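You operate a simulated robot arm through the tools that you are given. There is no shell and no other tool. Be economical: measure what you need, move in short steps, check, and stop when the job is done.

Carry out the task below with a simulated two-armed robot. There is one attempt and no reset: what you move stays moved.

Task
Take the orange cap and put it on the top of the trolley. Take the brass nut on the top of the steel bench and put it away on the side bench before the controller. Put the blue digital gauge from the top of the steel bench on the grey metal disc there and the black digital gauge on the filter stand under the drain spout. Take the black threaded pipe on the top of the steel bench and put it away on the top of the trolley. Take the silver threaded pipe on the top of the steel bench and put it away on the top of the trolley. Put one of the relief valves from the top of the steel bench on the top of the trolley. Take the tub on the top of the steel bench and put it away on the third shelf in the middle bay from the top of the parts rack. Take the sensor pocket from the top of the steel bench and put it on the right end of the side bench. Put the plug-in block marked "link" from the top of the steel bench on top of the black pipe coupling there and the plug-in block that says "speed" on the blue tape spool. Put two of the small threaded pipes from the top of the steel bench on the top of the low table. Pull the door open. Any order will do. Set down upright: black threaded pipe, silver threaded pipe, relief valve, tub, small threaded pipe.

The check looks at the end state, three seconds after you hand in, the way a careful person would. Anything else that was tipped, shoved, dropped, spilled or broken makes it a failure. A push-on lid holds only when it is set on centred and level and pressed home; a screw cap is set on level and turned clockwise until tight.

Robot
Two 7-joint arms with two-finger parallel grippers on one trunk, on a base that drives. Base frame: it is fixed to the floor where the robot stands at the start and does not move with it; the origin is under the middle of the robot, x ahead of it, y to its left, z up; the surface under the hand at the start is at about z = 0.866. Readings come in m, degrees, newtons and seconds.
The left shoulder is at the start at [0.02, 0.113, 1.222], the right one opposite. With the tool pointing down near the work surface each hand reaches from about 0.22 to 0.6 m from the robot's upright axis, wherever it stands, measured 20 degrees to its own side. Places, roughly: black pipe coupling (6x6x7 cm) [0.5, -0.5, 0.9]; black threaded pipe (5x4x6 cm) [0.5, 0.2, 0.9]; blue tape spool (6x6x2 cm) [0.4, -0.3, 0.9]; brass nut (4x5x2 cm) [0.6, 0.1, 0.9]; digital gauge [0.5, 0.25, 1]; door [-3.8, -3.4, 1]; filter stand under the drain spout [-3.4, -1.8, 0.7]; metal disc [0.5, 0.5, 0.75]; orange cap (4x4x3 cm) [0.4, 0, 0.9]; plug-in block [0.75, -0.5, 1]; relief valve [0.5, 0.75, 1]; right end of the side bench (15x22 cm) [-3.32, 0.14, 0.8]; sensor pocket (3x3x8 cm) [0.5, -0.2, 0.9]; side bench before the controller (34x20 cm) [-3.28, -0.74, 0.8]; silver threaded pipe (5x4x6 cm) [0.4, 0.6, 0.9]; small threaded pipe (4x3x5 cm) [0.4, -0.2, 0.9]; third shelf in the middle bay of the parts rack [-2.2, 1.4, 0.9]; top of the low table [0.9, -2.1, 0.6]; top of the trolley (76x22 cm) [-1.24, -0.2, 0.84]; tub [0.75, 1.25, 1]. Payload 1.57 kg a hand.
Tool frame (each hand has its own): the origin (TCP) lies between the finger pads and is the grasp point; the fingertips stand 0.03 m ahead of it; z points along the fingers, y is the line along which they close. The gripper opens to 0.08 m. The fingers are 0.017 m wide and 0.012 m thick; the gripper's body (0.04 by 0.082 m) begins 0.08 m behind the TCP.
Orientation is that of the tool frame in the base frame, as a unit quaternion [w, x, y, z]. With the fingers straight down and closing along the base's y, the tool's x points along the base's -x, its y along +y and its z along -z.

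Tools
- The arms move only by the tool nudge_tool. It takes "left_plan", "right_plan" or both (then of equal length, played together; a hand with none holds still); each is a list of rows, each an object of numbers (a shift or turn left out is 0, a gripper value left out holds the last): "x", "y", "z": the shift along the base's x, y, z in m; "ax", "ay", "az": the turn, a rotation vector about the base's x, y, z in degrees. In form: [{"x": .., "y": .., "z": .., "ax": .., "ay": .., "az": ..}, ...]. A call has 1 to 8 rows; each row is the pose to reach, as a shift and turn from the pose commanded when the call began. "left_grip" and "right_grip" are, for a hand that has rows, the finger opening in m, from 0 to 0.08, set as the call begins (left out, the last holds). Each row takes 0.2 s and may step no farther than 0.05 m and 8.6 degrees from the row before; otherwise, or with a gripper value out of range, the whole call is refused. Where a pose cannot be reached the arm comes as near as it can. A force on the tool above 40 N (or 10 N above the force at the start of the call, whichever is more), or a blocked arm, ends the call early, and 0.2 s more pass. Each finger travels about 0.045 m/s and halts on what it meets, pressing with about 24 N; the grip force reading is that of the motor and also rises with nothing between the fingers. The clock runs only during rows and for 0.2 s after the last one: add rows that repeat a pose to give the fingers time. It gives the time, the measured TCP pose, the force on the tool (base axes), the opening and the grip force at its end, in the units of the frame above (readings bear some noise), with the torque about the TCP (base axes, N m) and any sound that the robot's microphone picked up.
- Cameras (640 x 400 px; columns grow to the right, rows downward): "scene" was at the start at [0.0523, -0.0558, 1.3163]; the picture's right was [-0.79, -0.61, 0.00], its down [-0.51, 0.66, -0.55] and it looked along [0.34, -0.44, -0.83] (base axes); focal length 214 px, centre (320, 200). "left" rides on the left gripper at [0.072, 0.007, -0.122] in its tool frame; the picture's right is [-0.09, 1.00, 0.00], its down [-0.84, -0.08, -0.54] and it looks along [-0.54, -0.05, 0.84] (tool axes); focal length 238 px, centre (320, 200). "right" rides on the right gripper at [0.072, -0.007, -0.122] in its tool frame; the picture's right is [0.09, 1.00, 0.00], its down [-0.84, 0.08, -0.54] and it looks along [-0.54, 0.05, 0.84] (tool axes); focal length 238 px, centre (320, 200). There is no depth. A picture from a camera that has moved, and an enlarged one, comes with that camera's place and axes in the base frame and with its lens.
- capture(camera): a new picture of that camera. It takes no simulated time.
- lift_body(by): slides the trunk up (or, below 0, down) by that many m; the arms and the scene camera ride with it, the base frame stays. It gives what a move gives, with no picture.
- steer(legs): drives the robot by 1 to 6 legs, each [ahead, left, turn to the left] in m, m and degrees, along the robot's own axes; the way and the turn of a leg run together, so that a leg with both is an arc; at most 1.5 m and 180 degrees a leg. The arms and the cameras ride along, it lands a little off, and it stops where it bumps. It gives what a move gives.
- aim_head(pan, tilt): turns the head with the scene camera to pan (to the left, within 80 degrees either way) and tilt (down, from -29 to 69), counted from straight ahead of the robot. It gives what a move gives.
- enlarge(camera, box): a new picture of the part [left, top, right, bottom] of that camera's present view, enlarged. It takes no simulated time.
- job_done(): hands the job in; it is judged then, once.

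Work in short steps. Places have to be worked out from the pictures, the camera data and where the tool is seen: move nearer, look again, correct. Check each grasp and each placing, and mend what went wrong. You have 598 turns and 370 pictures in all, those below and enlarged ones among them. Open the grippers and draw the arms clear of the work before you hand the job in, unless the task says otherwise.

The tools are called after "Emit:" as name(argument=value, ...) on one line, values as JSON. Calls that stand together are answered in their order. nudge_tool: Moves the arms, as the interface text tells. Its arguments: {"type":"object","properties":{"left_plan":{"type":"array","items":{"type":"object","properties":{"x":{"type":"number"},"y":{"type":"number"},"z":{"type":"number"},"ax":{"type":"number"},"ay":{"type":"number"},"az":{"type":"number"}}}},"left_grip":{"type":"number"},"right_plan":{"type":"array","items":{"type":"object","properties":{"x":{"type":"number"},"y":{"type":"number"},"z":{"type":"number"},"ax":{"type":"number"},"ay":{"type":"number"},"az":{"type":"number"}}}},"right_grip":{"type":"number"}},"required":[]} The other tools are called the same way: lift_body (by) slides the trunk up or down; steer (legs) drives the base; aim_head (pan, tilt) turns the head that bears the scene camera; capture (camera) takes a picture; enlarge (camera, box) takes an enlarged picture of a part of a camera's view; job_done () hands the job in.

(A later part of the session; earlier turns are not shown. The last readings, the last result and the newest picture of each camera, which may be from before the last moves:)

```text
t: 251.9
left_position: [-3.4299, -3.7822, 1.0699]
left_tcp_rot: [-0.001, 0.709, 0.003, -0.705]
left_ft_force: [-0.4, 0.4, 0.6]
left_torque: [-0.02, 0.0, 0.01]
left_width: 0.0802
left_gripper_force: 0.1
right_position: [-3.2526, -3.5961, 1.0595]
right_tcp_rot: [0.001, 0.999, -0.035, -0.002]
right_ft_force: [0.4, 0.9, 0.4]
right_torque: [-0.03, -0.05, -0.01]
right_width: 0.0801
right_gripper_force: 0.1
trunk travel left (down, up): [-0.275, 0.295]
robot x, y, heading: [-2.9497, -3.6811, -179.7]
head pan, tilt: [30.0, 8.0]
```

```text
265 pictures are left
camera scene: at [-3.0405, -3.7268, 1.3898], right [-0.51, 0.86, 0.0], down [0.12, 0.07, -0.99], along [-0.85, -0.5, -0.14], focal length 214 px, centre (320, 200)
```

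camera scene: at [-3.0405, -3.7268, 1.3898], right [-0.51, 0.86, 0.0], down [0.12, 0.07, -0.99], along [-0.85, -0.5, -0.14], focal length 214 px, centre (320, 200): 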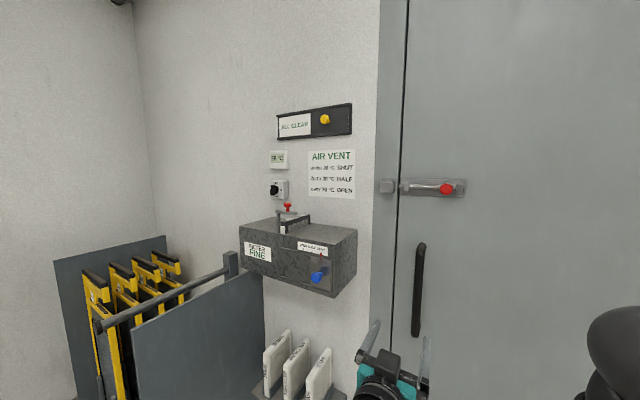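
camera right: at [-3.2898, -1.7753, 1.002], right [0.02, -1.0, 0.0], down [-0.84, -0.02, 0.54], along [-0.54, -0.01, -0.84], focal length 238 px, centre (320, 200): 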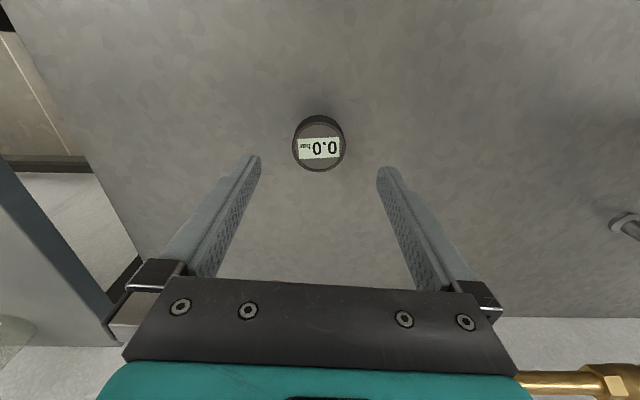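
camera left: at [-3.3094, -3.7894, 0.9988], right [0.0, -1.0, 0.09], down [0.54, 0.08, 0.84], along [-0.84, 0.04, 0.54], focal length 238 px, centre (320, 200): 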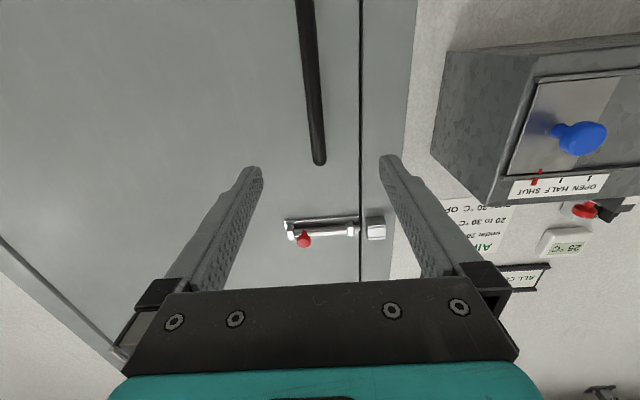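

The handle is centred ahead. Drive 0.15 and extend the hand toward it.

Emit:
steer(legs=[[0.15, 0, 0]])

Emit:
nudge_tool(left_plan=[{"x": -0.03, "z": -0.01}, {"x": -0.06, "z": -0.015}])

Emit:
capture(camera="left")

```text
t: 253.3
left_position: [-3.5746, -3.7852, 1.0702]
left_tcp_rot: [0.0, 0.709, 0.003, -0.705]
left_ft_force: [-0.5, -0.4, -1.0]
left_torque: [0.04, 0.0, 0.03]
left_width: 0.0802
left_gripper_force: 0.0
right_position: [-3.399, -3.5984, 1.0587]
right_tcp_rot: [0.002, 0.999, -0.035, -0.001]
right_ft_force: [0.3, 0.3, 0.2]
right_torque: [-0.03, -0.03, -0.02]
right_width: 0.0799
right_gripper_force: 0.0
trunk travel left (down, up): [-0.275, 0.295]
robot x, y, heading: [-3.0984, -3.6819, -179.5]
head pan, tilt: [30.0, 8.0]
```

```text
t: 253.9
left_position: [-3.635, -3.7844, 1.0554]
left_tcp_rot: [0.001, 0.709, 0.003, -0.705]
left_ft_force: [-0.3, -0.3, 0.2]
left_torque: [-0.03, -0.03, 0.0]
left_width: 0.0799
left_gripper_force: 0.1
right_position: [-3.3975, -3.5977, 1.0592]
right_tcp_rot: [0.0, 0.999, -0.035, -0.001]
right_ft_force: [-0.6, 0.3, -0.8]
right_torque: [-0.02, -0.02, 0.01]
right_width: 0.08
right_gripper_force: 0.0
trunk travel left (down, up): [-0.275, 0.295]
robot x, y, heading: [-3.0932, -3.6787, -179.3]
head pan, tilt: [30.0, 8.0]
```

```text
264 pictures are left
camera left: at [-3.5123, -3.7912, 0.9835], right [0.0, -1.0, 0.09], down [0.54, 0.08, 0.84], along [-0.84, 0.04, 0.54], focal length 238 px, centre (320, 200)
```

left: 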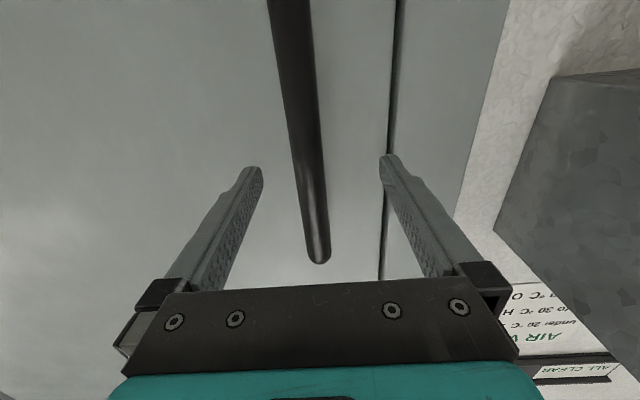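

Handle between fingers. Advance 5.5 cm and close.

Emit:
nudge_tool(left_plan=[{"x": -0.03, "y": 0.003}, {"x": -0.055, "y": 0.004}])

Emit:
nudge_tool(left_grip=0.0, left_plan=[{}, {}, {}, {}, {}, {}, {}])

Emit:
capture(camera="left")

```text
t: 254.5
left_position: [-3.6884, -3.7806, 1.0563]
left_tcp_rot: [0.0, 0.709, 0.003, -0.705]
left_ft_force: [-0.9, -0.7, 0.0]
left_torque: [0.03, -0.01, 0.0]
left_width: 0.0801
left_gripper_force: 0.0
right_position: [-3.3973, -3.5983, 1.0581]
right_tcp_rot: [0.002, 0.999, -0.035, -0.002]
right_ft_force: [0.4, -0.1, -0.9]
right_torque: [-0.01, 0.02, 0.03]
right_width: 0.0801
right_gripper_force: 0.0
trunk travel left (down, up): [-0.275, 0.295]
robot x, y, heading: [-3.0981, -3.6842, -179.5]
head pan, tilt: [30.0, 8.0]
```

```text
t: 256.1
left_position: [-3.6896, -3.7764, 1.0569]
left_tcp_rot: [-0.002, 0.709, 0.001, -0.706]
left_ft_force: [-3.1, 20.0, 0.3]
left_torque: [0.16, 0.22, 0.04]
left_width: 0.0236
left_gripper_force: 35.8
right_position: [-3.3978, -3.5947, 1.0577]
right_tcp_rot: [0.001, 0.999, -0.036, -0.001]
right_ft_force: [0.7, 0.4, -0.3]
right_torque: [0.0, -0.03, -0.01]
right_width: 0.0803
right_gripper_force: 0.1
trunk travel left (down, up): [-0.275, 0.295]
robot x, y, heading: [-3.0948, -3.6809, -179.5]
head pan, tilt: [30.0, 8.0]
```

```text
263 pictures are left
camera left: at [-3.5673, -3.783, 0.9851], right [0.0, -1.0, 0.09], down [0.54, 0.07, 0.84], along [-0.84, 0.05, 0.54], focal length 238 px, centre (320, 200)
```

left: 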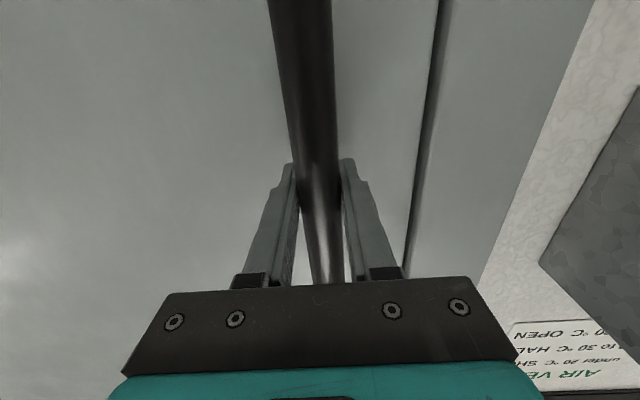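

Handle gripped (24 mm). Pull back gently 8 cm by arm to test.

Emit:
nudge_tool(left_plan=[{"x": 0.015, "y": 0.004}, {"x": 0.035, "y": 0.004}, {"x": 0.055, "y": 0.004}, {"x": 0.08, "y": 0.006}])

Emit:
capture(camera="scene")

```text
t: 257.1
left_position: [-3.608, -3.7679, 1.0567]
left_tcp_rot: [-0.002, 0.707, -0.001, -0.707]
left_ft_force: [0.4, 24.9, 8.1]
left_torque: [-0.04, -0.85, -0.04]
left_width: 0.0238
left_gripper_force: 35.6
right_position: [-3.3954, -3.5941, 1.0593]
right_tcp_rot: [0.002, 0.999, -0.035, -0.003]
right_ft_force: [-0.1, -0.2, 0.1]
right_torque: [0.01, 0.02, -0.05]
right_width: 0.08
right_gripper_force: 0.0
trunk travel left (down, up): [-0.275, 0.295]
robot x, y, heading: [-3.0949, -3.6791, -179.7]
head pan, tilt: [30.0, 8.0]
```

```text
262 pictures are left
camera scene: at [-3.1828, -3.7238, 1.3902], right [-0.51, 0.86, 0.0], down [0.12, 0.07, -0.99], along [-0.85, -0.5, -0.14], focal length 214 px, centre (320, 200)
```

scene: 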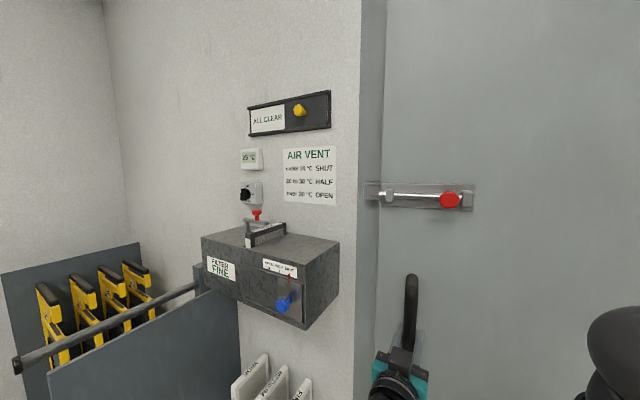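

The door moves with the handle. Continue along the hinge arc by driving back and to the right in small legs.

Emit:
steer(legs=[[-0.1, -0.03, 0], [-0.09, -0.035, 0]])

Emit:
capture(camera="left")

Emit:
capture(camera="scene")

```text
t: 259.0
left_position: [-3.4214, -3.7118, 1.0567]
left_tcp_rot: [0.003, 0.708, 0.005, -0.707]
left_ft_force: [6.5, -18.5, 9.2]
left_torque: [-0.15, 0.23, 0.28]
left_width: 0.0237
left_gripper_force: 35.8
right_position: [-3.2078, -3.5331, 1.0592]
right_tcp_rot: [0.0, 0.999, -0.036, -0.003]
right_ft_force: [-0.2, -0.1, -0.1]
right_torque: [-0.01, -0.02, 0.01]
right_width: 0.08
right_gripper_force: 0.0
trunk travel left (down, up): [-0.275, 0.295]
robot x, y, heading: [-2.9044, -3.6133, -179.5]
head pan, tilt: [30.0, 8.0]
```

```text
261 pictures are left
camera left: at [-3.3001, -3.7177, 0.9842], right [0.01, -1.0, 0.09], down [0.54, 0.08, 0.84], along [-0.84, 0.04, 0.54], focal length 238 px, centre (320, 200)
```

left: 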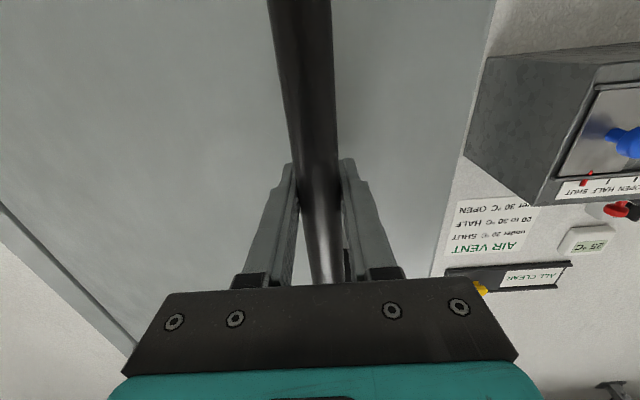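

```text
260 pictures are left
camera scene: at [-2.9951, -3.6639, 1.3899], right [-0.51, 0.86, 0.0], down [0.12, 0.07, -0.99], along [-0.85, -0.5, -0.14], focal length 214 px, centre (320, 200)
```

scene: 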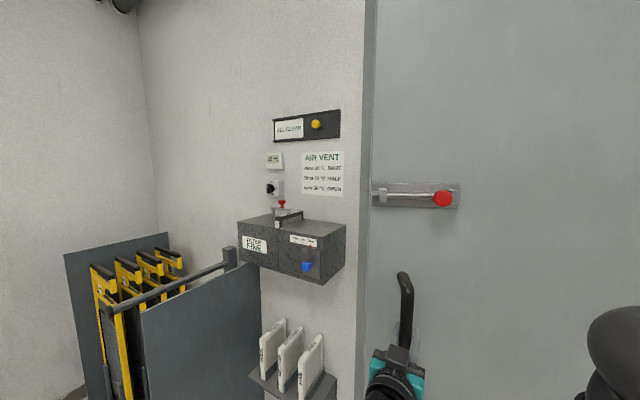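

Opening fine (~20°). Continue the arc.

Emit:
steer(legs=[[-0.09, -0.035, 0], [-0.085, -0.05, 0]])

Emit:
steer(legs=[[-0.075, -0.06, 0], [-0.065, -0.07, 0]])

Emit:
capture(camera="left")

Emit:
capture(camera="scene")

```text
t: 260.5
left_position: [-3.3243, -3.6599, 1.0577]
left_tcp_rot: [-0.003, 0.708, 0.0, -0.706]
left_ft_force: [-1.3, 6.1, -8.3]
left_torque: [-0.18, 0.48, -0.26]
left_width: 0.0239
left_gripper_force: 35.7
right_position: [-3.1102, -3.4871, 1.0592]
right_tcp_rot: [0.001, 0.999, -0.037, -0.002]
right_ft_force: [-0.2, 0.6, 0.2]
right_torque: [0.01, 0.01, -0.02]
right_width: 0.0797
right_gripper_force: 0.0
trunk travel left (down, up): [-0.275, 0.295]
robot x, y, heading: [-2.8032, -3.5678, -179.7]
head pan, tilt: [30.0, 8.0]
stopped in leg 2: the force on the tool passed its limit at 42 N (the readings are from after the stop); the commanded pose is now the measured one
```

```text
t: 262.2
left_position: [-3.2179, -3.578, 1.057]
left_tcp_rot: [0.012, 0.708, 0.01, -0.706]
left_ft_force: [4.4, 3.6, -3.6]
left_torque: [-0.01, -0.59, -0.23]
left_width: 0.0236
left_gripper_force: 36.1
right_position: [-3.0025, -3.3917, 1.0582]
right_tcp_rot: [0.002, 0.999, -0.035, -0.003]
right_ft_force: [0.0, -0.5, -0.5]
right_torque: [-0.02, 0.01, 0.03]
right_width: 0.0802
right_gripper_force: 0.0
trunk travel left (down, up): [-0.275, 0.295]
robot x, y, heading: [-2.7, -3.476, -179.5]
head pan, tilt: [30.0, 8.0]
stopped in leg 2: the force on the tool passed its limit at 43 N (the readings are from after the stop); the commanded pose is now the measured one
```

```text
259 pictures are left
camera left: at [-3.0958, -3.5823, 0.9854], right [0.03, -0.99, 0.1], down [0.54, 0.1, 0.84], along [-0.84, 0.03, 0.54], focal length 238 px, centre (320, 200)
```

left: 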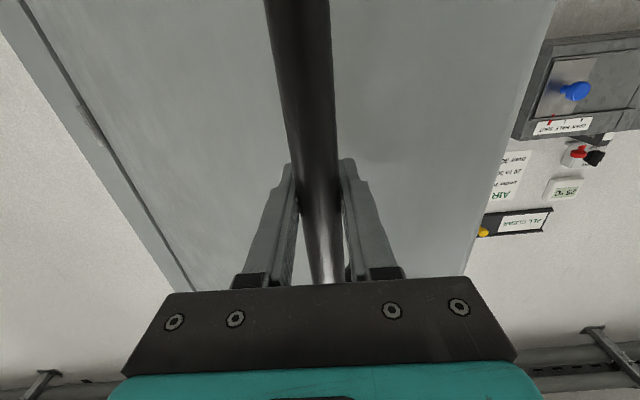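

```text
258 pictures are left
camera scene: at [-2.7884, -3.5213, 1.39], right [-0.51, 0.86, 0.0], down [0.12, 0.07, -0.99], along [-0.85, -0.5, -0.14], focal length 214 px, centre (320, 200)
```

scene: 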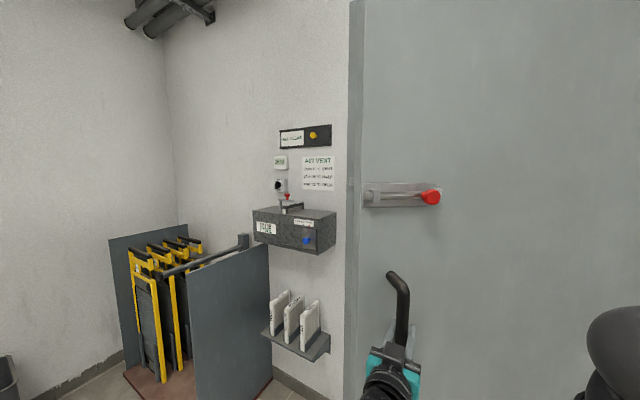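

Around 40° open. Continue with smaller legs.

Emit:
steer(legs=[[-0.06, -0.066, 0]])

Emit:
steer(legs=[[-0.05, -0.075, 0]])

Emit:
steer(legs=[[-0.04, -0.08, 0]])

Emit:
capture(camera="scene")

```text
t: 263.3
left_position: [-3.1594, -3.5204, 1.0574]
left_tcp_rot: [0.014, 0.708, 0.012, -0.706]
left_ft_force: [13.7, -13.5, -14.0]
left_torque: [0.2, 0.62, 0.17]
left_width: 0.0237
left_gripper_force: 35.5
right_position: [-2.9443, -3.3291, 1.0584]
right_tcp_rot: [0.001, 0.999, -0.033, -0.003]
right_ft_force: [0.6, -0.8, 0.1]
right_torque: [0.0, 0.01, 0.0]
right_width: 0.0798
right_gripper_force: 0.1
trunk travel left (down, up): [-0.275, 0.295]
robot x, y, heading: [-2.6407, -3.4112, -179.6]
head pan, tilt: [30.0, 8.0]
```

```text
t: 264.4
left_position: [-3.1245, -3.4741, 1.0573]
left_tcp_rot: [0.024, 0.708, 0.018, -0.705]
left_ft_force: [5.3, 1.3, -0.4]
left_torque: [0.24, -0.72, -0.27]
left_width: 0.0239
left_gripper_force: 35.8
right_position: [-2.9102, -3.2766, 1.0582]
right_tcp_rot: [0.002, 0.999, -0.033, -0.005]
right_ft_force: [0.6, 0.1, 0.2]
right_torque: [-0.02, 0.01, -0.03]
right_width: 0.08
right_gripper_force: 0.0
trunk travel left (down, up): [-0.275, 0.295]
robot x, y, heading: [-2.6053, -3.357, -179.4]
head pan, tilt: [30.0, 8.0]
stopped in leg 1: the force on the tool passed its limit at 43 N (the readings are from after the stop); the commanded pose is now the measured one
```

```text
t: 265.4
left_position: [-3.0998, -3.4349, 1.0577]
left_tcp_rot: [0.034, 0.708, 0.023, -0.705]
left_ft_force: [4.6, 2.2, -2.6]
left_torque: [0.54, -0.47, -0.13]
left_width: 0.0238
left_gripper_force: 35.9
right_position: [-2.8858, -3.227, 1.0589]
right_tcp_rot: [0.002, 1.0, -0.031, -0.004]
right_ft_force: [0.8, 0.1, 0.9]
right_torque: [-0.01, -0.01, -0.03]
right_width: 0.08
right_gripper_force: 0.0
trunk travel left (down, up): [-0.275, 0.295]
robot x, y, heading: [-2.5822, -3.3063, -179.2]
head pan, tilt: [30.0, 8.0]
stopped in leg 1: the force on the tool passed its limit at 43 N (the readings are from after the stop); the commanded pose is now the measured one
```

```text
257 pictures are left
camera scene: at [-2.6709, -3.3547, 1.3899], right [-0.51, 0.86, 0.0], down [0.12, 0.07, -0.99], along [-0.85, -0.51, -0.14], focal length 214 px, centre (320, 200)
```

scene: 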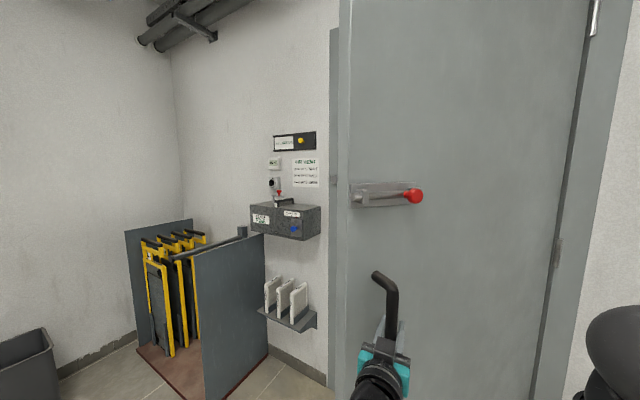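

About 50° open. Yaw the hand in place to follow the door's rotation, relieving the torque.

Emit:
nudge_tool(left_plan=[{"az": 8}, {"az": 16}, {"az": 24}, {"az": 30}])

Emit:
steer(legs=[[-0.04, -0.07, 0]])

Emit:
capture(camera="left")

```text
t: 265.9
left_position: [-3.1061, -3.4463, 1.0591]
left_tcp_rot: [-0.132, -0.689, -0.062, 0.71]
left_ft_force: [-13.7, 7.4, 2.9]
left_torque: [0.63, 0.31, -0.02]
left_width: 0.0253
left_gripper_force: 37.3
right_position: [-2.8872, -3.2285, 1.0593]
right_tcp_rot: [0.002, 0.999, -0.032, -0.004]
right_ft_force: [0.6, -0.3, -0.4]
right_torque: [0.06, 0.03, 0.0]
right_width: 0.0799
right_gripper_force: 0.2
trunk travel left (down, up): [-0.275, 0.295]
robot x, y, heading: [-2.5799, -3.3078, -179.2]
head pan, tilt: [30.0, 8.0]
stopped in row 2 (left hand): the force on the tool passed its limit at 46 N (the readings are from after the stop); the commanded pose is now the measured one
```

```text
t: 267.0
left_position: [-3.0638, -3.38, 1.06]
left_tcp_rot: [-0.136, -0.689, -0.064, 0.709]
left_ft_force: [0.0, -0.9, 2.5]
left_torque: [0.7, 0.85, 0.33]
left_width: 0.025
left_gripper_force: 36.8
right_position: [-2.8465, -3.16, 1.0588]
right_tcp_rot: [0.002, 0.999, -0.032, -0.003]
right_ft_force: [-0.2, 0.5, -0.4]
right_torque: [-0.01, 0.01, 0.01]
right_width: 0.0798
right_gripper_force: 0.1
trunk travel left (down, up): [-0.275, 0.295]
robot x, y, heading: [-2.5428, -3.2412, -179.6]
head pan, tilt: [30.0, 8.0]
```

```text
256 pictures are left
camera left: at [-2.9464, -3.3599, 0.9829], right [0.28, -0.94, 0.19], down [0.51, 0.31, 0.8], along [-0.81, -0.13, 0.57], focal length 238 px, centre (320, 200)
```

left: 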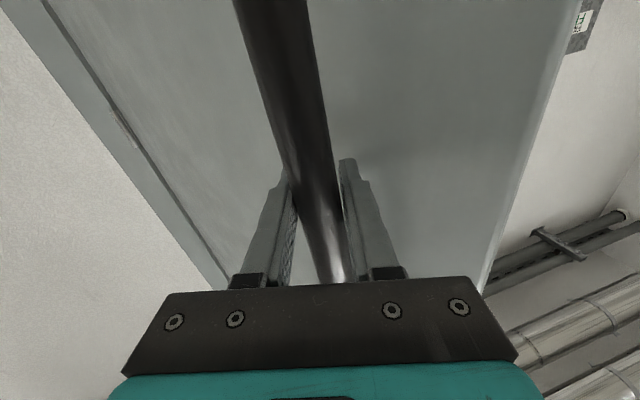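

Continue two more legs.

Emit:
steer(legs=[[-0.035, -0.06, 0]])

Emit:
steer(legs=[[-0.025, -0.06, 0]])

Emit:
steer(legs=[[-0.018, -0.06, 0]])

Emit:
capture(camera="scene")

```text
t: 268.0
left_position: [-3.0314, -3.3172, 1.0598]
left_tcp_rot: [-0.136, -0.688, -0.064, 0.71]
left_ft_force: [-23.9, 8.8, 5.8]
left_torque: [0.61, 0.88, 0.45]
left_width: 0.0254
left_gripper_force: 37.0
right_position: [-2.8158, -3.0967, 1.0574]
right_tcp_rot: [0.002, 0.999, -0.032, -0.003]
right_ft_force: [0.6, 1.1, 0.8]
right_torque: [-0.02, -0.02, 0.01]
right_width: 0.08
right_gripper_force: 0.0
trunk travel left (down, up): [-0.275, 0.295]
robot x, y, heading: [-2.5115, -3.1767, -179.5]
head pan, tilt: [30.0, 8.0]
```

```text
t: 269.0
left_position: [-3.0084, -3.2601, 1.0592]
left_tcp_rot: [-0.138, -0.688, -0.065, 0.71]
left_ft_force: [-19.6, 5.0, -3.6]
left_torque: [0.53, 0.96, 0.42]
left_width: 0.0253
left_gripper_force: 37.1
right_position: [-2.7916, -3.0369, 1.058]
right_tcp_rot: [0.003, 0.999, -0.032, -0.003]
right_ft_force: [-0.6, -0.4, -0.1]
right_torque: [-0.01, 0.03, -0.03]
right_width: 0.08
right_gripper_force: 0.1
trunk travel left (down, up): [-0.275, 0.295]
robot x, y, heading: [-2.4841, -3.1189, -179.2]
head pan, tilt: [30.0, 8.0]
```

```text
t: 270.0
left_position: [-2.9905, -3.2031, 1.0583]
left_tcp_rot: [-0.138, -0.688, -0.065, 0.71]
left_ft_force: [-7.1, 1.7, -6.3]
left_torque: [0.58, 0.96, 0.37]
left_width: 0.0251
left_gripper_force: 36.1
right_position: [-2.7746, -2.9793, 1.0568]
right_tcp_rot: [0.002, 1.0, -0.031, -0.003]
right_ft_force: [0.2, -0.4, 0.0]
right_torque: [-0.01, 0.0, -0.01]
right_width: 0.08
right_gripper_force: 0.1
trunk travel left (down, up): [-0.275, 0.295]
robot x, y, heading: [-2.4658, -3.06, -179.1]
head pan, tilt: [30.0, 8.0]
```

```text
255 pictures are left
camera scene: at [-2.5601, -3.1075, 1.3897], right [-0.51, 0.86, 0.0], down [0.12, 0.07, -0.99], along [-0.85, -0.51, -0.14], focal length 214 px, centre (320, 200)
```

scene: 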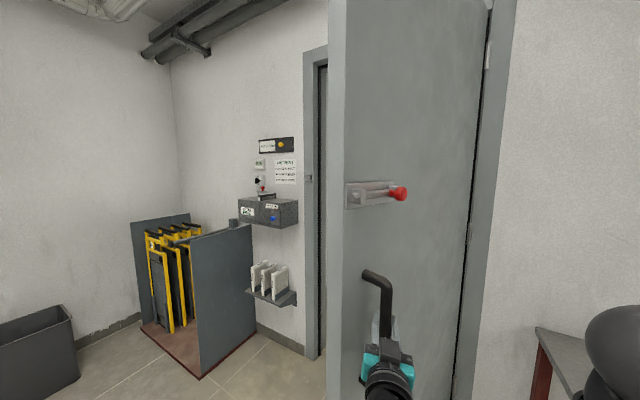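

~68° open. Two more small legs, then release.

Emit:
steer(legs=[[-0.012, -0.05, 0], [-0.008, -0.05, 0]])

Emit:
nudge_tool(left_grip=0.08, left_plan=[{}, {}, {}, {}, {}, {}])

Emit:
capture(camera="left")

Emit:
capture(camera="scene")

```text
t: 271.4
left_position: [-2.9709, -3.1055, 1.0599]
left_tcp_rot: [-0.14, -0.688, -0.068, 0.709]
left_ft_force: [3.1, -1.3, -6.5]
left_torque: [0.65, 0.44, 0.37]
left_width: 0.0252
left_gripper_force: 36.7
right_position: [-2.7543, -2.881, 1.0581]
right_tcp_rot: [0.002, 1.0, -0.031, -0.004]
right_ft_force: [0.2, 0.5, -0.6]
right_torque: [-0.01, 0.03, -0.01]
right_width: 0.0801
right_gripper_force: 0.0
trunk travel left (down, up): [-0.275, 0.295]
robot x, y, heading: [-2.4487, -2.9577, -179.1]
head pan, tilt: [30.0, 8.0]
```

```text
t: 272.8
left_position: [-2.9703, -3.1054, 1.0599]
left_tcp_rot: [-0.14, -0.688, -0.068, 0.709]
left_ft_force: [0.4, 0.6, 0.0]
left_torque: [0.01, 0.04, -0.02]
left_width: 0.0799
left_gripper_force: 0.1
right_position: [-2.7538, -2.8814, 1.0581]
right_tcp_rot: [0.003, 1.0, -0.03, -0.003]
right_ft_force: [-0.3, -0.7, 0.0]
right_torque: [0.02, 0.01, 0.0]
right_width: 0.0798
right_gripper_force: 0.1
trunk travel left (down, up): [-0.275, 0.295]
robot x, y, heading: [-2.4523, -2.9624, -179.1]
head pan, tilt: [30.0, 8.0]
```

```text
254 pictures are left
camera left: at [-2.8539, -3.085, 0.9829], right [0.29, -0.94, 0.19], down [0.51, 0.32, 0.8], along [-0.81, -0.14, 0.57], focal length 238 px, centre (320, 200)
```

left: 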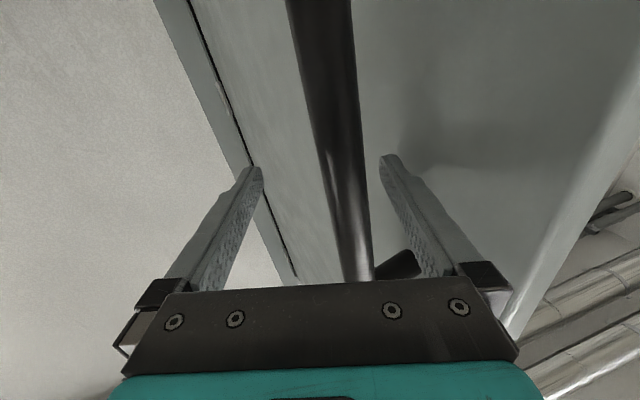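

```text
253 pictures are left
camera scene: at [-2.5401, -3.0082, 1.3899], right [-0.51, 0.86, 0.0], down [0.12, 0.07, -0.99], along [-0.85, -0.51, -0.14], focal length 214 px, centre (320, 200)
```

scene: 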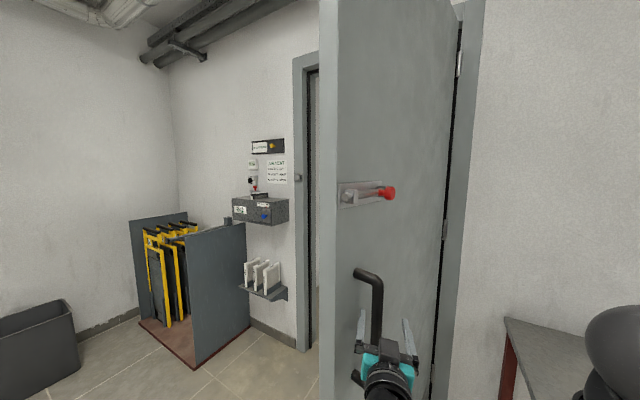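

Door ≈75° open. Withdraw the hand backwards along its axis.

Emit:
nudge_tool(left_plan=[{"x": 0.03, "y": 0.011}, {"x": 0.06, "y": 0.022}, {"x": 0.09, "y": 0.033}, {"x": 0.12, "y": 0.044}])

Emit:
capture(camera="left")

```text
t: 273.6
left_position: [-2.8981, -3.0977, 1.0572]
left_tcp_rot: [-0.193, -0.667, 0.003, 0.719]
left_ft_force: [-0.8, 0.2, -0.8]
left_torque: [-0.03, 0.02, 0.01]
left_width: 0.0801
left_gripper_force: 0.1
right_position: [-2.7558, -2.8816, 1.0585]
right_tcp_rot: [0.003, 1.0, -0.03, -0.004]
right_ft_force: [0.9, 0.4, -0.6]
right_torque: [-0.02, -0.03, 0.0]
right_width: 0.0801
right_gripper_force: 0.1
trunk travel left (down, up): [-0.275, 0.295]
robot x, y, heading: [-2.4525, -2.9646, -179.0]
head pan, tilt: [30.0, 8.0]
stopped in row 3 (left hand): the arm was blocked; the commanded pose is now the measured one
```

```text
252 pictures are left
camera left: at [-2.7821, -3.0942, 0.9764], right [0.28, -0.9, 0.35], down [0.53, 0.45, 0.72], along [-0.8, -0.01, 0.6], focal length 238 px, centre (320, 200)
```

left: 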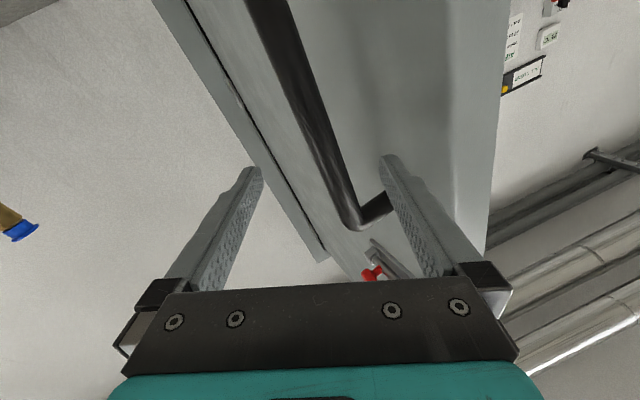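

Arm at its limit near the body; back the base off instead.

Emit:
steer(legs=[[-0.08, -0.02, 0]])

Emit:
capture(camera="left")

```text
t: 274.7
left_position: [-2.8167, -3.0759, 1.0571]
left_tcp_rot: [-0.193, -0.667, 0.003, 0.72]
left_ft_force: [0.1, 1.0, -0.3]
left_torque: [0.03, -0.03, 0.0]
left_width: 0.0798
left_gripper_force: 0.1
right_position: [-2.6738, -2.8595, 1.059]
right_tcp_rot: [0.002, 1.0, -0.031, -0.003]
right_ft_force: [-0.4, 0.3, 0.7]
right_torque: [-0.03, -0.02, 0.03]
right_width: 0.08
right_gripper_force: 0.1
trunk travel left (down, up): [-0.275, 0.295]
robot x, y, heading: [-2.369, -2.9412, -179.0]
head pan, tilt: [30.0, 8.0]
```

```text
251 pictures are left
camera left: at [-2.701, -3.0724, 0.9768], right [0.28, -0.9, 0.35], down [0.53, 0.44, 0.72], along [-0.8, -0.01, 0.6], focal length 238 px, centre (320, 200)
```

left: 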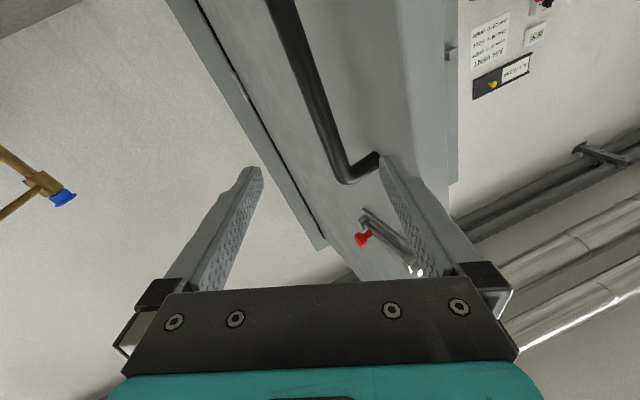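

Back further away and look at the door.

Emit:
steer(legs=[[-0.25, -0.05, 0]])

Emit:
capture(camera="scene")

```text
t: 276.5
left_position: [-2.5702, -3.0254, 1.0572]
left_tcp_rot: [-0.194, -0.667, 0.002, 0.72]
left_ft_force: [0.3, 0.0, 0.2]
left_torque: [0.01, -0.03, 0.0]
left_width: 0.0801
left_gripper_force: 0.1
right_position: [-2.4275, -2.8071, 1.0595]
right_tcp_rot: [0.003, 1.0, -0.029, -0.003]
right_ft_force: [0.3, -1.1, -0.3]
right_torque: [0.0, 0.02, -0.03]
right_width: 0.0802
right_gripper_force: 0.1
trunk travel left (down, up): [-0.275, 0.295]
robot x, y, heading: [-2.1228, -2.8833, -178.9]
head pan, tilt: [30.0, 8.0]
```

```text
250 pictures are left
camera scene: at [-2.2123, -2.9341, 1.3899], right [-0.52, 0.86, 0.0], down [0.12, 0.07, -0.99], along [-0.85, -0.51, -0.14], focal length 214 px, centre (320, 200)
```

scene: 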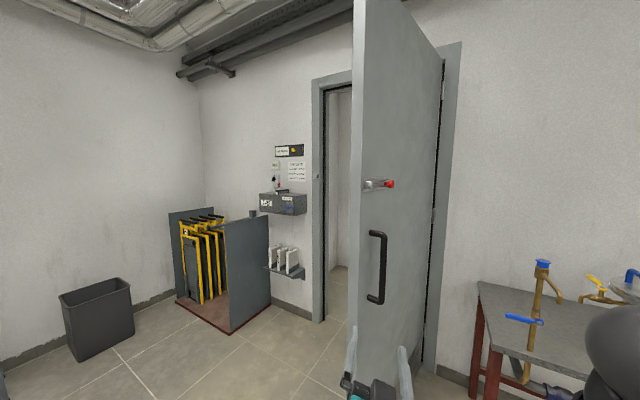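

Door is wide open. Rotate the left hand back to vertical.

Emit:
nudge_tool(left_plan=[{"ax": 2.07, "ay": -7.75}, {"ax": 4.15, "ay": -15.5}, {"ax": 6.22, "ay": -23.25}, {"ax": 8.3, "ay": -31}, {"ax": 10.37, "ay": -38.75}, {"ax": 12.45, "ay": -46.5}, {"ax": 14.5, "ay": -54.25}, {"ax": 16.6, "ay": -62}])

Emit:
nudge_tool(left_plan=[{"ax": 2.07, "ay": -7.75}, {"ax": 4.15, "ay": -15.5}, {"ax": 6.22, "ay": -23.25}, {"ax": 8.3, "ay": -31}])

```text
t: 277.5
left_position: [-2.5671, -3.0613, 1.042]
left_tcp_rot: [0.217, 0.83, -0.044, -0.511]
left_ft_force: [0.5, -0.2, -0.1]
left_torque: [0.03, -0.03, -0.03]
left_width: 0.0799
left_gripper_force: 0.1
right_position: [-2.4274, -2.8074, 1.0594]
right_tcp_rot: [0.002, 1.0, -0.029, -0.003]
right_ft_force: [0.4, -0.6, -0.3]
right_torque: [-0.01, 0.0, -0.01]
right_width: 0.0804
right_gripper_force: 0.0
trunk travel left (down, up): [-0.275, 0.295]
robot x, y, heading: [-2.1232, -2.8863, -178.8]
head pan, tilt: [30.0, 8.0]
stopped in row 5 (left hand): the arm was blocked; the commanded pose is now the measured one
```

```text
t: 278.5
left_position: [-2.5657, -3.0807, 1.0402]
left_tcp_rot: [0.162, 0.948, -0.06, -0.266]
left_ft_force: [-0.2, 0.3, 0.0]
left_torque: [0.03, 0.0, -0.01]
left_width: 0.0801
left_gripper_force: 0.2
right_position: [-2.4275, -2.8073, 1.0597]
right_tcp_rot: [0.002, 1.0, -0.029, -0.004]
right_ft_force: [-0.1, -0.7, -0.1]
right_torque: [-0.02, 0.0, 0.02]
right_width: 0.0799
right_gripper_force: 0.0
trunk travel left (down, up): [-0.275, 0.295]
robot x, y, heading: [-2.1222, -2.8876, -179.1]
head pan, tilt: [30.0, 8.0]
```

Finish the remaining ~37° rotation.

Emit:
nudge_tool(left_plan=[{"ax": 3.8, "ay": -6.2, "az": 1.4}, {"ax": 7.6, "ay": -12.4, "az": 2.8}, {"ax": 11.4, "ay": -18.6, "az": 4.2}, {"ax": 15.2, "ay": -24.9, "az": 5.6}, {"ax": 19, "ay": -31.1, "az": 7}])

```text
t: 279.7
left_position: [-2.6226, -3.0949, 1.0257]
left_tcp_rot: [-0.027, 1.0, 0.004, -0.006]
left_ft_force: [0.1, 1.2, -0.4]
left_torque: [-0.03, 0.0, -0.01]
left_width: 0.0799
left_gripper_force: 0.0
left hand out of reach, approached as far as the arm can: row 1, 2, 3, 4, 5
right_position: [-2.4285, -2.808, 1.0584]
right_tcp_rot: [0.002, 1.0, -0.028, -0.004]
right_ft_force: [-1.2, 0.4, 0.0]
right_torque: [-0.01, 0.01, -0.02]
right_width: 0.0801
right_gripper_force: 0.0
trunk travel left (down, up): [-0.275, 0.295]
robot x, y, heading: [-2.1238, -2.8848, -178.9]
head pan, tilt: [30.0, 8.0]
```

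Raise the hand slightly and fix the last 3°.

Emit:
nudge_tool(left_plan=[{"z": 0.03, "ax": -1.5}, {"z": 0.06, "ax": -3}, {"x": 0.03, "z": 0.08, "ax": -3, "ay": 0.5}, {"x": 0.06, "z": 0.08, "ax": -3, "ay": 0.5}])

Emit:
capture(camera="left")

```text
t: 280.7
left_position: [-2.615, -3.1307, 1.1052]
left_tcp_rot: [0.0, 1.0, 0.004, -0.011]
left_ft_force: [0.0, 0.0, 0.7]
left_torque: [0.01, 0.01, -0.02]
left_width: 0.08
left_gripper_force: 0.1
left hand out of reach, approached as far as the arm can: row 1, 2, 3, 4
right_position: [-2.428, -2.8078, 1.0583]
right_tcp_rot: [0.002, 1.0, -0.029, -0.004]
right_ft_force: [0.3, -0.2, 0.4]
right_torque: [0.0, -0.02, -0.01]
right_width: 0.0799
right_gripper_force: 0.1
trunk travel left (down, up): [-0.275, 0.295]
robot x, y, heading: [-2.1238, -2.8874, -178.9]
head pan, tilt: [30.0, 8.0]
```

```text
249 pictures are left
camera left: at [-2.5407, -3.137, 1.2265], right [-0.08, -1.0, 0.0], down [-0.83, 0.07, 0.56], along [-0.56, 0.04, -0.83], focal length 238 px, centre (320, 200)
```

left: 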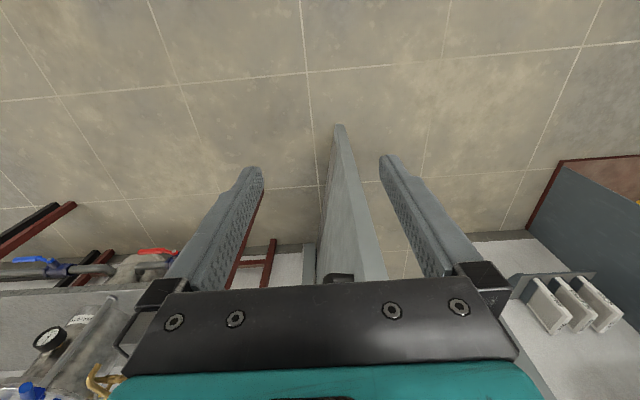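

Test whether the arm moves freely toward its normal pose.

Emit:
nudge_tool(left_plan=[{"y": 0.03, "z": 0.0}, {"y": 0.06}, {"y": 0.09}, {"y": 0.12}, {"y": 0.12}])

Emit:
aim_head(pan=25, tilt=35)

Emit:
capture(camera="scene")

```text
t: 281.9
left_position: [-2.6666, -3.0204, 1.1062]
left_tcp_rot: [0.001, 1.0, 0.006, -0.012]
left_ft_force: [-0.7, -0.7, -1.2]
left_torque: [0.01, 0.01, -0.02]
left_width: 0.0802
left_gripper_force: 0.0
left hand out of reach, approached as far as the arm can: row 1, 2, 3, 4, 5
right_position: [-2.4277, -2.8078, 1.0591]
right_tcp_rot: [0.002, 1.0, -0.029, -0.004]
right_ft_force: [-0.7, -0.5, -0.1]
right_torque: [0.01, 0.01, -0.01]
right_width: 0.0801
right_gripper_force: 0.0
trunk travel left (down, up): [-0.275, 0.295]
robot x, y, heading: [-2.1248, -2.8864, -178.9]
head pan, tilt: [30.0, 8.0]
```

```text
t: 282.8
left_position: [-2.6655, -3.022, 1.1062]
left_tcp_rot: [0.0, 1.0, 0.005, -0.012]
left_ft_force: [0.1, 0.7, -0.5]
left_torque: [0.01, 0.0, -0.03]
left_width: 0.0797
left_gripper_force: 0.0
right_position: [-2.4277, -2.8074, 1.0589]
right_tcp_rot: [0.003, 1.0, -0.029, -0.003]
right_ft_force: [-0.2, 0.2, -0.9]
right_torque: [-0.02, 0.04, 0.02]
right_width: 0.0803
right_gripper_force: 0.0
trunk travel left (down, up): [-0.275, 0.295]
robot x, y, heading: [-2.1236, -2.8858, -178.9]
head pan, tilt: [25.0, 35.0]
```

```text
248 pictures are left
camera scene: at [-2.2127, -2.9251, 1.3466], right [-0.44, 0.9, 0.0], down [0.51, 0.25, -0.82], along [-0.74, -0.36, -0.57], focal length 214 px, centre (320, 200)
```

scene: 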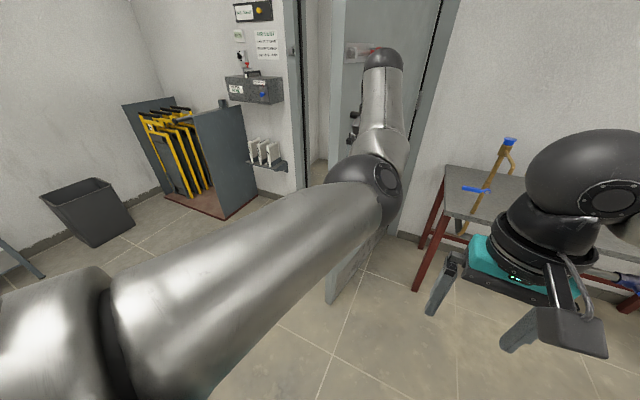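

The left arm ended in an elbow-inward posture. I'll drive to open space in the corridor first, then unwind it.

Emit:
steer(legs=[[0.0, -1.0, 0], [0.15, -0.9, 0]])

Emit:
nudge_tool(left_plan=[{"y": -0.04, "z": 0.02}, {"y": -0.08, "z": 0.04}, {"y": -0.12, "z": 0.06}, {"y": -0.16, "z": 0.08}, {"y": -0.2, "z": 0.1}, {"y": -0.24, "z": 0.12}, {"y": -0.27, "z": 0.14}, {"y": -0.3, "z": 0.15}])

Emit:
capture(camera="scene")

```text
t: 292.3
left_position: [-2.8335, -1.1374, 1.1061]
left_tcp_rot: [0.001, 1.0, 0.003, -0.012]
left_ft_force: [0.0, 0.4, -0.2]
left_torque: [0.01, 0.02, 0.0]
left_width: 0.0801
left_gripper_force: 0.1
right_position: [-2.5946, -0.9252, 1.0585]
right_tcp_rot: [0.002, 1.0, -0.03, -0.004]
right_ft_force: [0.3, 0.5, -0.4]
right_torque: [0.0, 0.0, -0.01]
right_width: 0.0798
right_gripper_force: 0.0
trunk travel left (down, up): [-0.275, 0.295]
robot x, y, heading: [-2.2913, -1.0081, -179.2]
head pan, tilt: [25.0, 35.0]
```

```text
t: 294.1
left_position: [-2.7728, -1.419, 1.2325]
left_tcp_rot: [-0.001, 1.0, 0.003, -0.013]
left_ft_force: [0.8, -1.1, 0.3]
left_torque: [0.07, 0.02, -0.01]
left_width: 0.0799
left_gripper_force: 0.2
left hand out of reach, approached as far as the arm can: row 5, 6, 7, 8
right_position: [-2.5937, -0.928, 1.059]
right_tcp_rot: [0.001, 1.0, -0.029, -0.005]
right_ft_force: [0.3, -0.5, 0.0]
right_torque: [0.06, 0.04, -0.03]
right_width: 0.0797
right_gripper_force: 0.1
trunk travel left (down, up): [-0.275, 0.295]
robot x, y, heading: [-2.2924, -1.005, -179.1]
head pan, tilt: [25.0, 35.0]
```

```text
247 pictures are left
camera scene: at [-2.3782, -1.0456, 1.3465], right [-0.44, 0.9, 0.0], down [0.51, 0.25, -0.82], along [-0.74, -0.36, -0.57], focal length 214 px, centre (320, 200)
```

scene: 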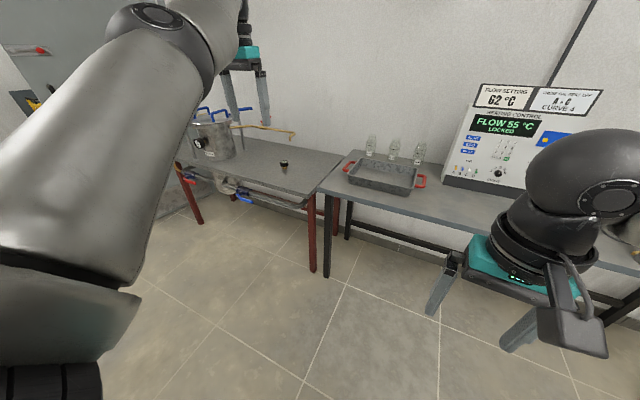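

Now bring the hand back in toward the normal place and see the elbow.

Emit:
nudge_tool(left_plan=[{"y": 0.03, "z": -0.02}, {"y": 0.06, "z": -0.04}, {"y": 0.09, "z": -0.06}, {"y": 0.12, "z": -0.08}, {"y": 0.15, "z": -0.1}, {"y": 0.18, "z": -0.12}, {"x": 0.03, "y": 0.2, "z": -0.13}, {"x": 0.06, "y": 0.22, "z": -0.14}])

Emit:
capture(camera="scene")

```text
t: 295.9
left_position: [-2.7822, -1.2446, 1.0902]
left_tcp_rot: [0.001, 1.0, 0.003, -0.011]
left_ft_force: [0.4, -0.1, 0.1]
left_torque: [-0.02, 0.0, -0.02]
left_width: 0.08
left_gripper_force: 0.2
left hand out of reach, approached as far as the arm can: row 6, 7, 8
right_position: [-2.5946, -0.9247, 1.0594]
right_tcp_rot: [0.002, 1.0, -0.03, -0.003]
right_ft_force: [0.6, 0.0, 0.1]
right_torque: [0.02, 0.02, 0.01]
right_width: 0.08
right_gripper_force: 0.1
trunk travel left (down, up): [-0.275, 0.295]
robot x, y, heading: [-2.2903, -1.0045, -179.1]
head pan, tilt: [25.0, 35.0]
```

```text
246 pictures are left
camera scene: at [-2.3801, -1.0428, 1.3465], right [-0.44, 0.9, 0.0], down [0.52, 0.25, -0.82], along [-0.74, -0.36, -0.57], focal length 214 px, centre (320, 200)
```

scene: 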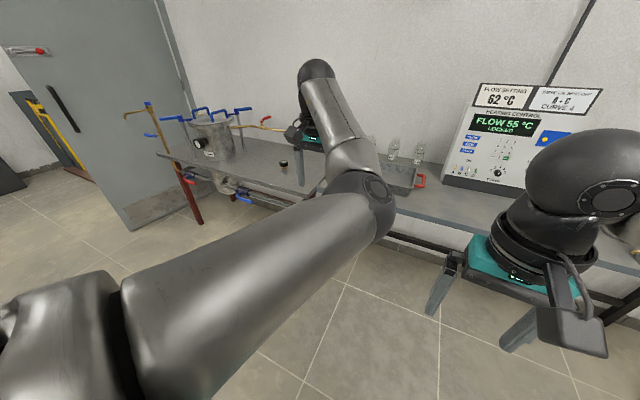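

Elbow is inward. I'll redo the horizontal pose further out and come back along the original (reverse) path.

Emit:
nudge_tool(left_plan=[{"x": -0.02, "ay": 8.2}, {"x": -0.04, "ay": 16.4}, {"x": -0.06, "ay": 24.6}, {"x": -0.08, "ay": 32.8}, {"x": -0.1, "ay": 41}, {"x": -0.1, "ay": 49.2}, {"x": -0.1, "ay": 57.4}, {"x": -0.1, "ay": 65.6}])

Emit:
nudge_tool(left_plan=[{"ay": 8.2}, {"ay": 16.4}, {"ay": 24.4}, {"ay": 24.4}])

Emit:
capture(camera="scene")

```text
t: 297.7
left_position: [-2.8841, -1.2643, 1.1069]
left_tcp_rot: [0.012, 0.826, 0.01, -0.563]
left_ft_force: [-0.1, 0.6, 0.3]
left_torque: [0.0, 0.02, 0.03]
left_width: 0.08
left_gripper_force: 0.0
right_position: [-2.5934, -0.9251, 1.0589]
right_tcp_rot: [0.002, 1.0, -0.029, -0.004]
right_ft_force: [-0.3, 0.0, 0.7]
right_torque: [-0.01, -0.01, -0.02]
right_width: 0.08
right_gripper_force: 0.1
trunk travel left (down, up): [-0.275, 0.295]
robot x, y, heading: [-2.2907, -1.0035, -179.2]
head pan, tilt: [25.0, 35.0]
```

```text
t: 298.7
left_position: [-2.883, -1.2461, 1.0906]
left_tcp_rot: [0.002, -0.699, -0.004, 0.715]
left_ft_force: [-0.4, 0.1, 0.0]
left_torque: [0.01, 0.0, 0.01]
left_width: 0.08
left_gripper_force: 0.0
right_position: [-2.5953, -0.9245, 1.059]
right_tcp_rot: [0.002, 1.0, -0.03, -0.004]
right_ft_force: [-0.2, 0.2, 0.4]
right_torque: [0.0, 0.0, 0.0]
right_width: 0.0801
right_gripper_force: 0.0
trunk travel left (down, up): [-0.275, 0.295]
robot x, y, heading: [-2.2918, -1.0052, -178.9]
head pan, tilt: [25.0, 35.0]
```

```text
245 pictures are left
camera scene: at [-2.3799, -1.0425, 1.3465], right [-0.44, 0.9, 0.0], down [0.52, 0.25, -0.82], along [-0.74, -0.36, -0.57], focal length 214 px, centre (320, 200)
```

scene: 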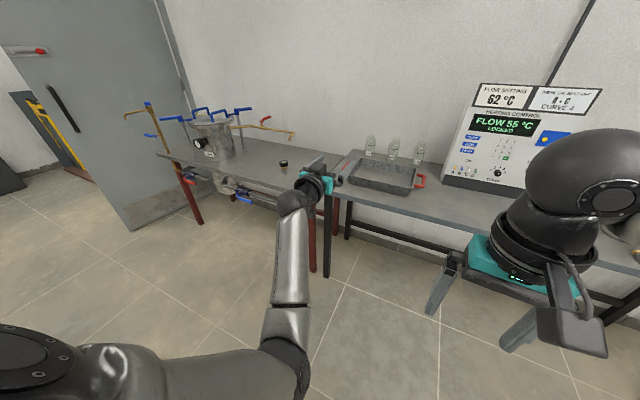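

Elbow is low and inside. Try yawing the hand to the right while moving outward so the forearm comes from the left.

Emit:
nudge_tool(left_plan=[{"y": -0.02, "az": -8}, {"y": -0.04, "az": -16}, {"y": -0.06, "az": -24}, {"y": -0.08, "az": -32}, {"y": -0.1, "az": -40}, {"y": -0.12, "az": -48}, {"y": -0.14, "az": -56}, {"y": -0.16, "az": -64}])

Emit:
capture(camera="scene")

```text
t: 300.5
left_position: [-2.774, -1.3718, 1.0987]
left_tcp_rot: [0.379, -0.595, 0.367, 0.607]
left_ft_force: [0.5, 0.4, 0.3]
left_torque: [0.03, 0.02, 0.05]
left_width: 0.0801
left_gripper_force: 0.1
left hand out of reach, approached as far as the arm can: row 6, 7, 8
right_position: [-2.5922, -0.9263, 1.0612]
right_tcp_rot: [0.001, 1.0, -0.029, -0.004]
right_ft_force: [0.6, -1.8, 0.9]
right_torque: [0.06, 0.03, -0.04]
right_width: 0.0799
right_gripper_force: 0.1
trunk travel left (down, up): [-0.275, 0.295]
robot x, y, heading: [-2.2892, -1.0052, -179.2]
head pan, tilt: [25.0, 35.0]
```

```text
244 pictures are left
camera scene: at [-2.3774, -1.0445, 1.3466], right [-0.44, 0.9, 0.0], down [0.51, 0.25, -0.82], along [-0.74, -0.36, -0.57], focal length 214 px, centre (320, 200)
```

scene: 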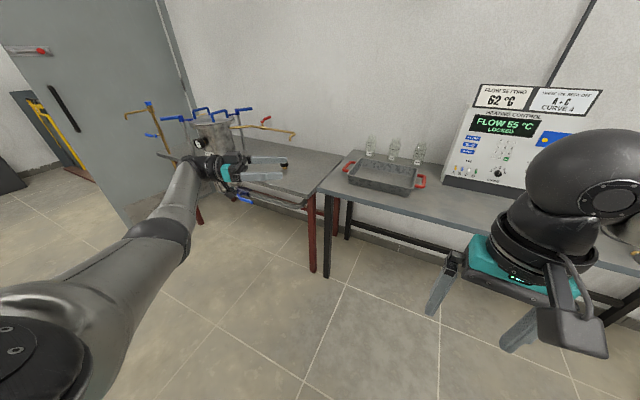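

Elbow is now outward. Keep the yaw while bringing the hand inward, bending the elbow out.

Emit:
nudge_tool(left_plan=[{"y": 0.04}, {"y": 0.08}, {"y": 0.12}, {"y": 0.16}, {"y": 0.2}, {"y": 0.24}, {"y": 0.27}])

Emit:
capture(camera="scene")

```text
t: 302.1
left_position: [-2.7792, -1.1015, 1.1019]
left_tcp_rot: [0.38, -0.595, 0.368, 0.606]
left_ft_force: [-0.4, 0.5, 0.2]
left_torque: [-0.01, -0.01, 0.02]
left_width: 0.08
left_gripper_force: 0.1
right_position: [-2.5947, -0.9246, 1.0588]
right_tcp_rot: [0.003, 1.0, -0.03, -0.004]
right_ft_force: [-0.6, -0.1, 0.1]
right_torque: [0.0, 0.01, -0.02]
right_width: 0.0798
right_gripper_force: 0.0
trunk travel left (down, up): [-0.275, 0.295]
robot x, y, heading: [-2.2907, -1.0036, -179.1]
head pan, tilt: [25.0, 35.0]
```

```text
243 pictures are left
camera scene: at [-2.3799, -1.0424, 1.3465], right [-0.44, 0.9, 0.0], down [0.52, 0.25, -0.82], along [-0.74, -0.36, -0.57], focal length 214 px, centre (320, 200)
```

scene: 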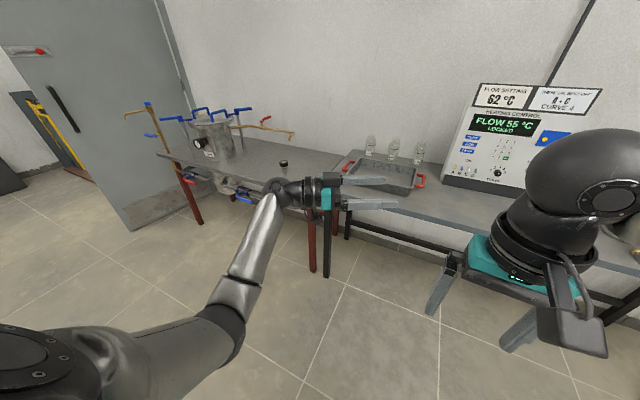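

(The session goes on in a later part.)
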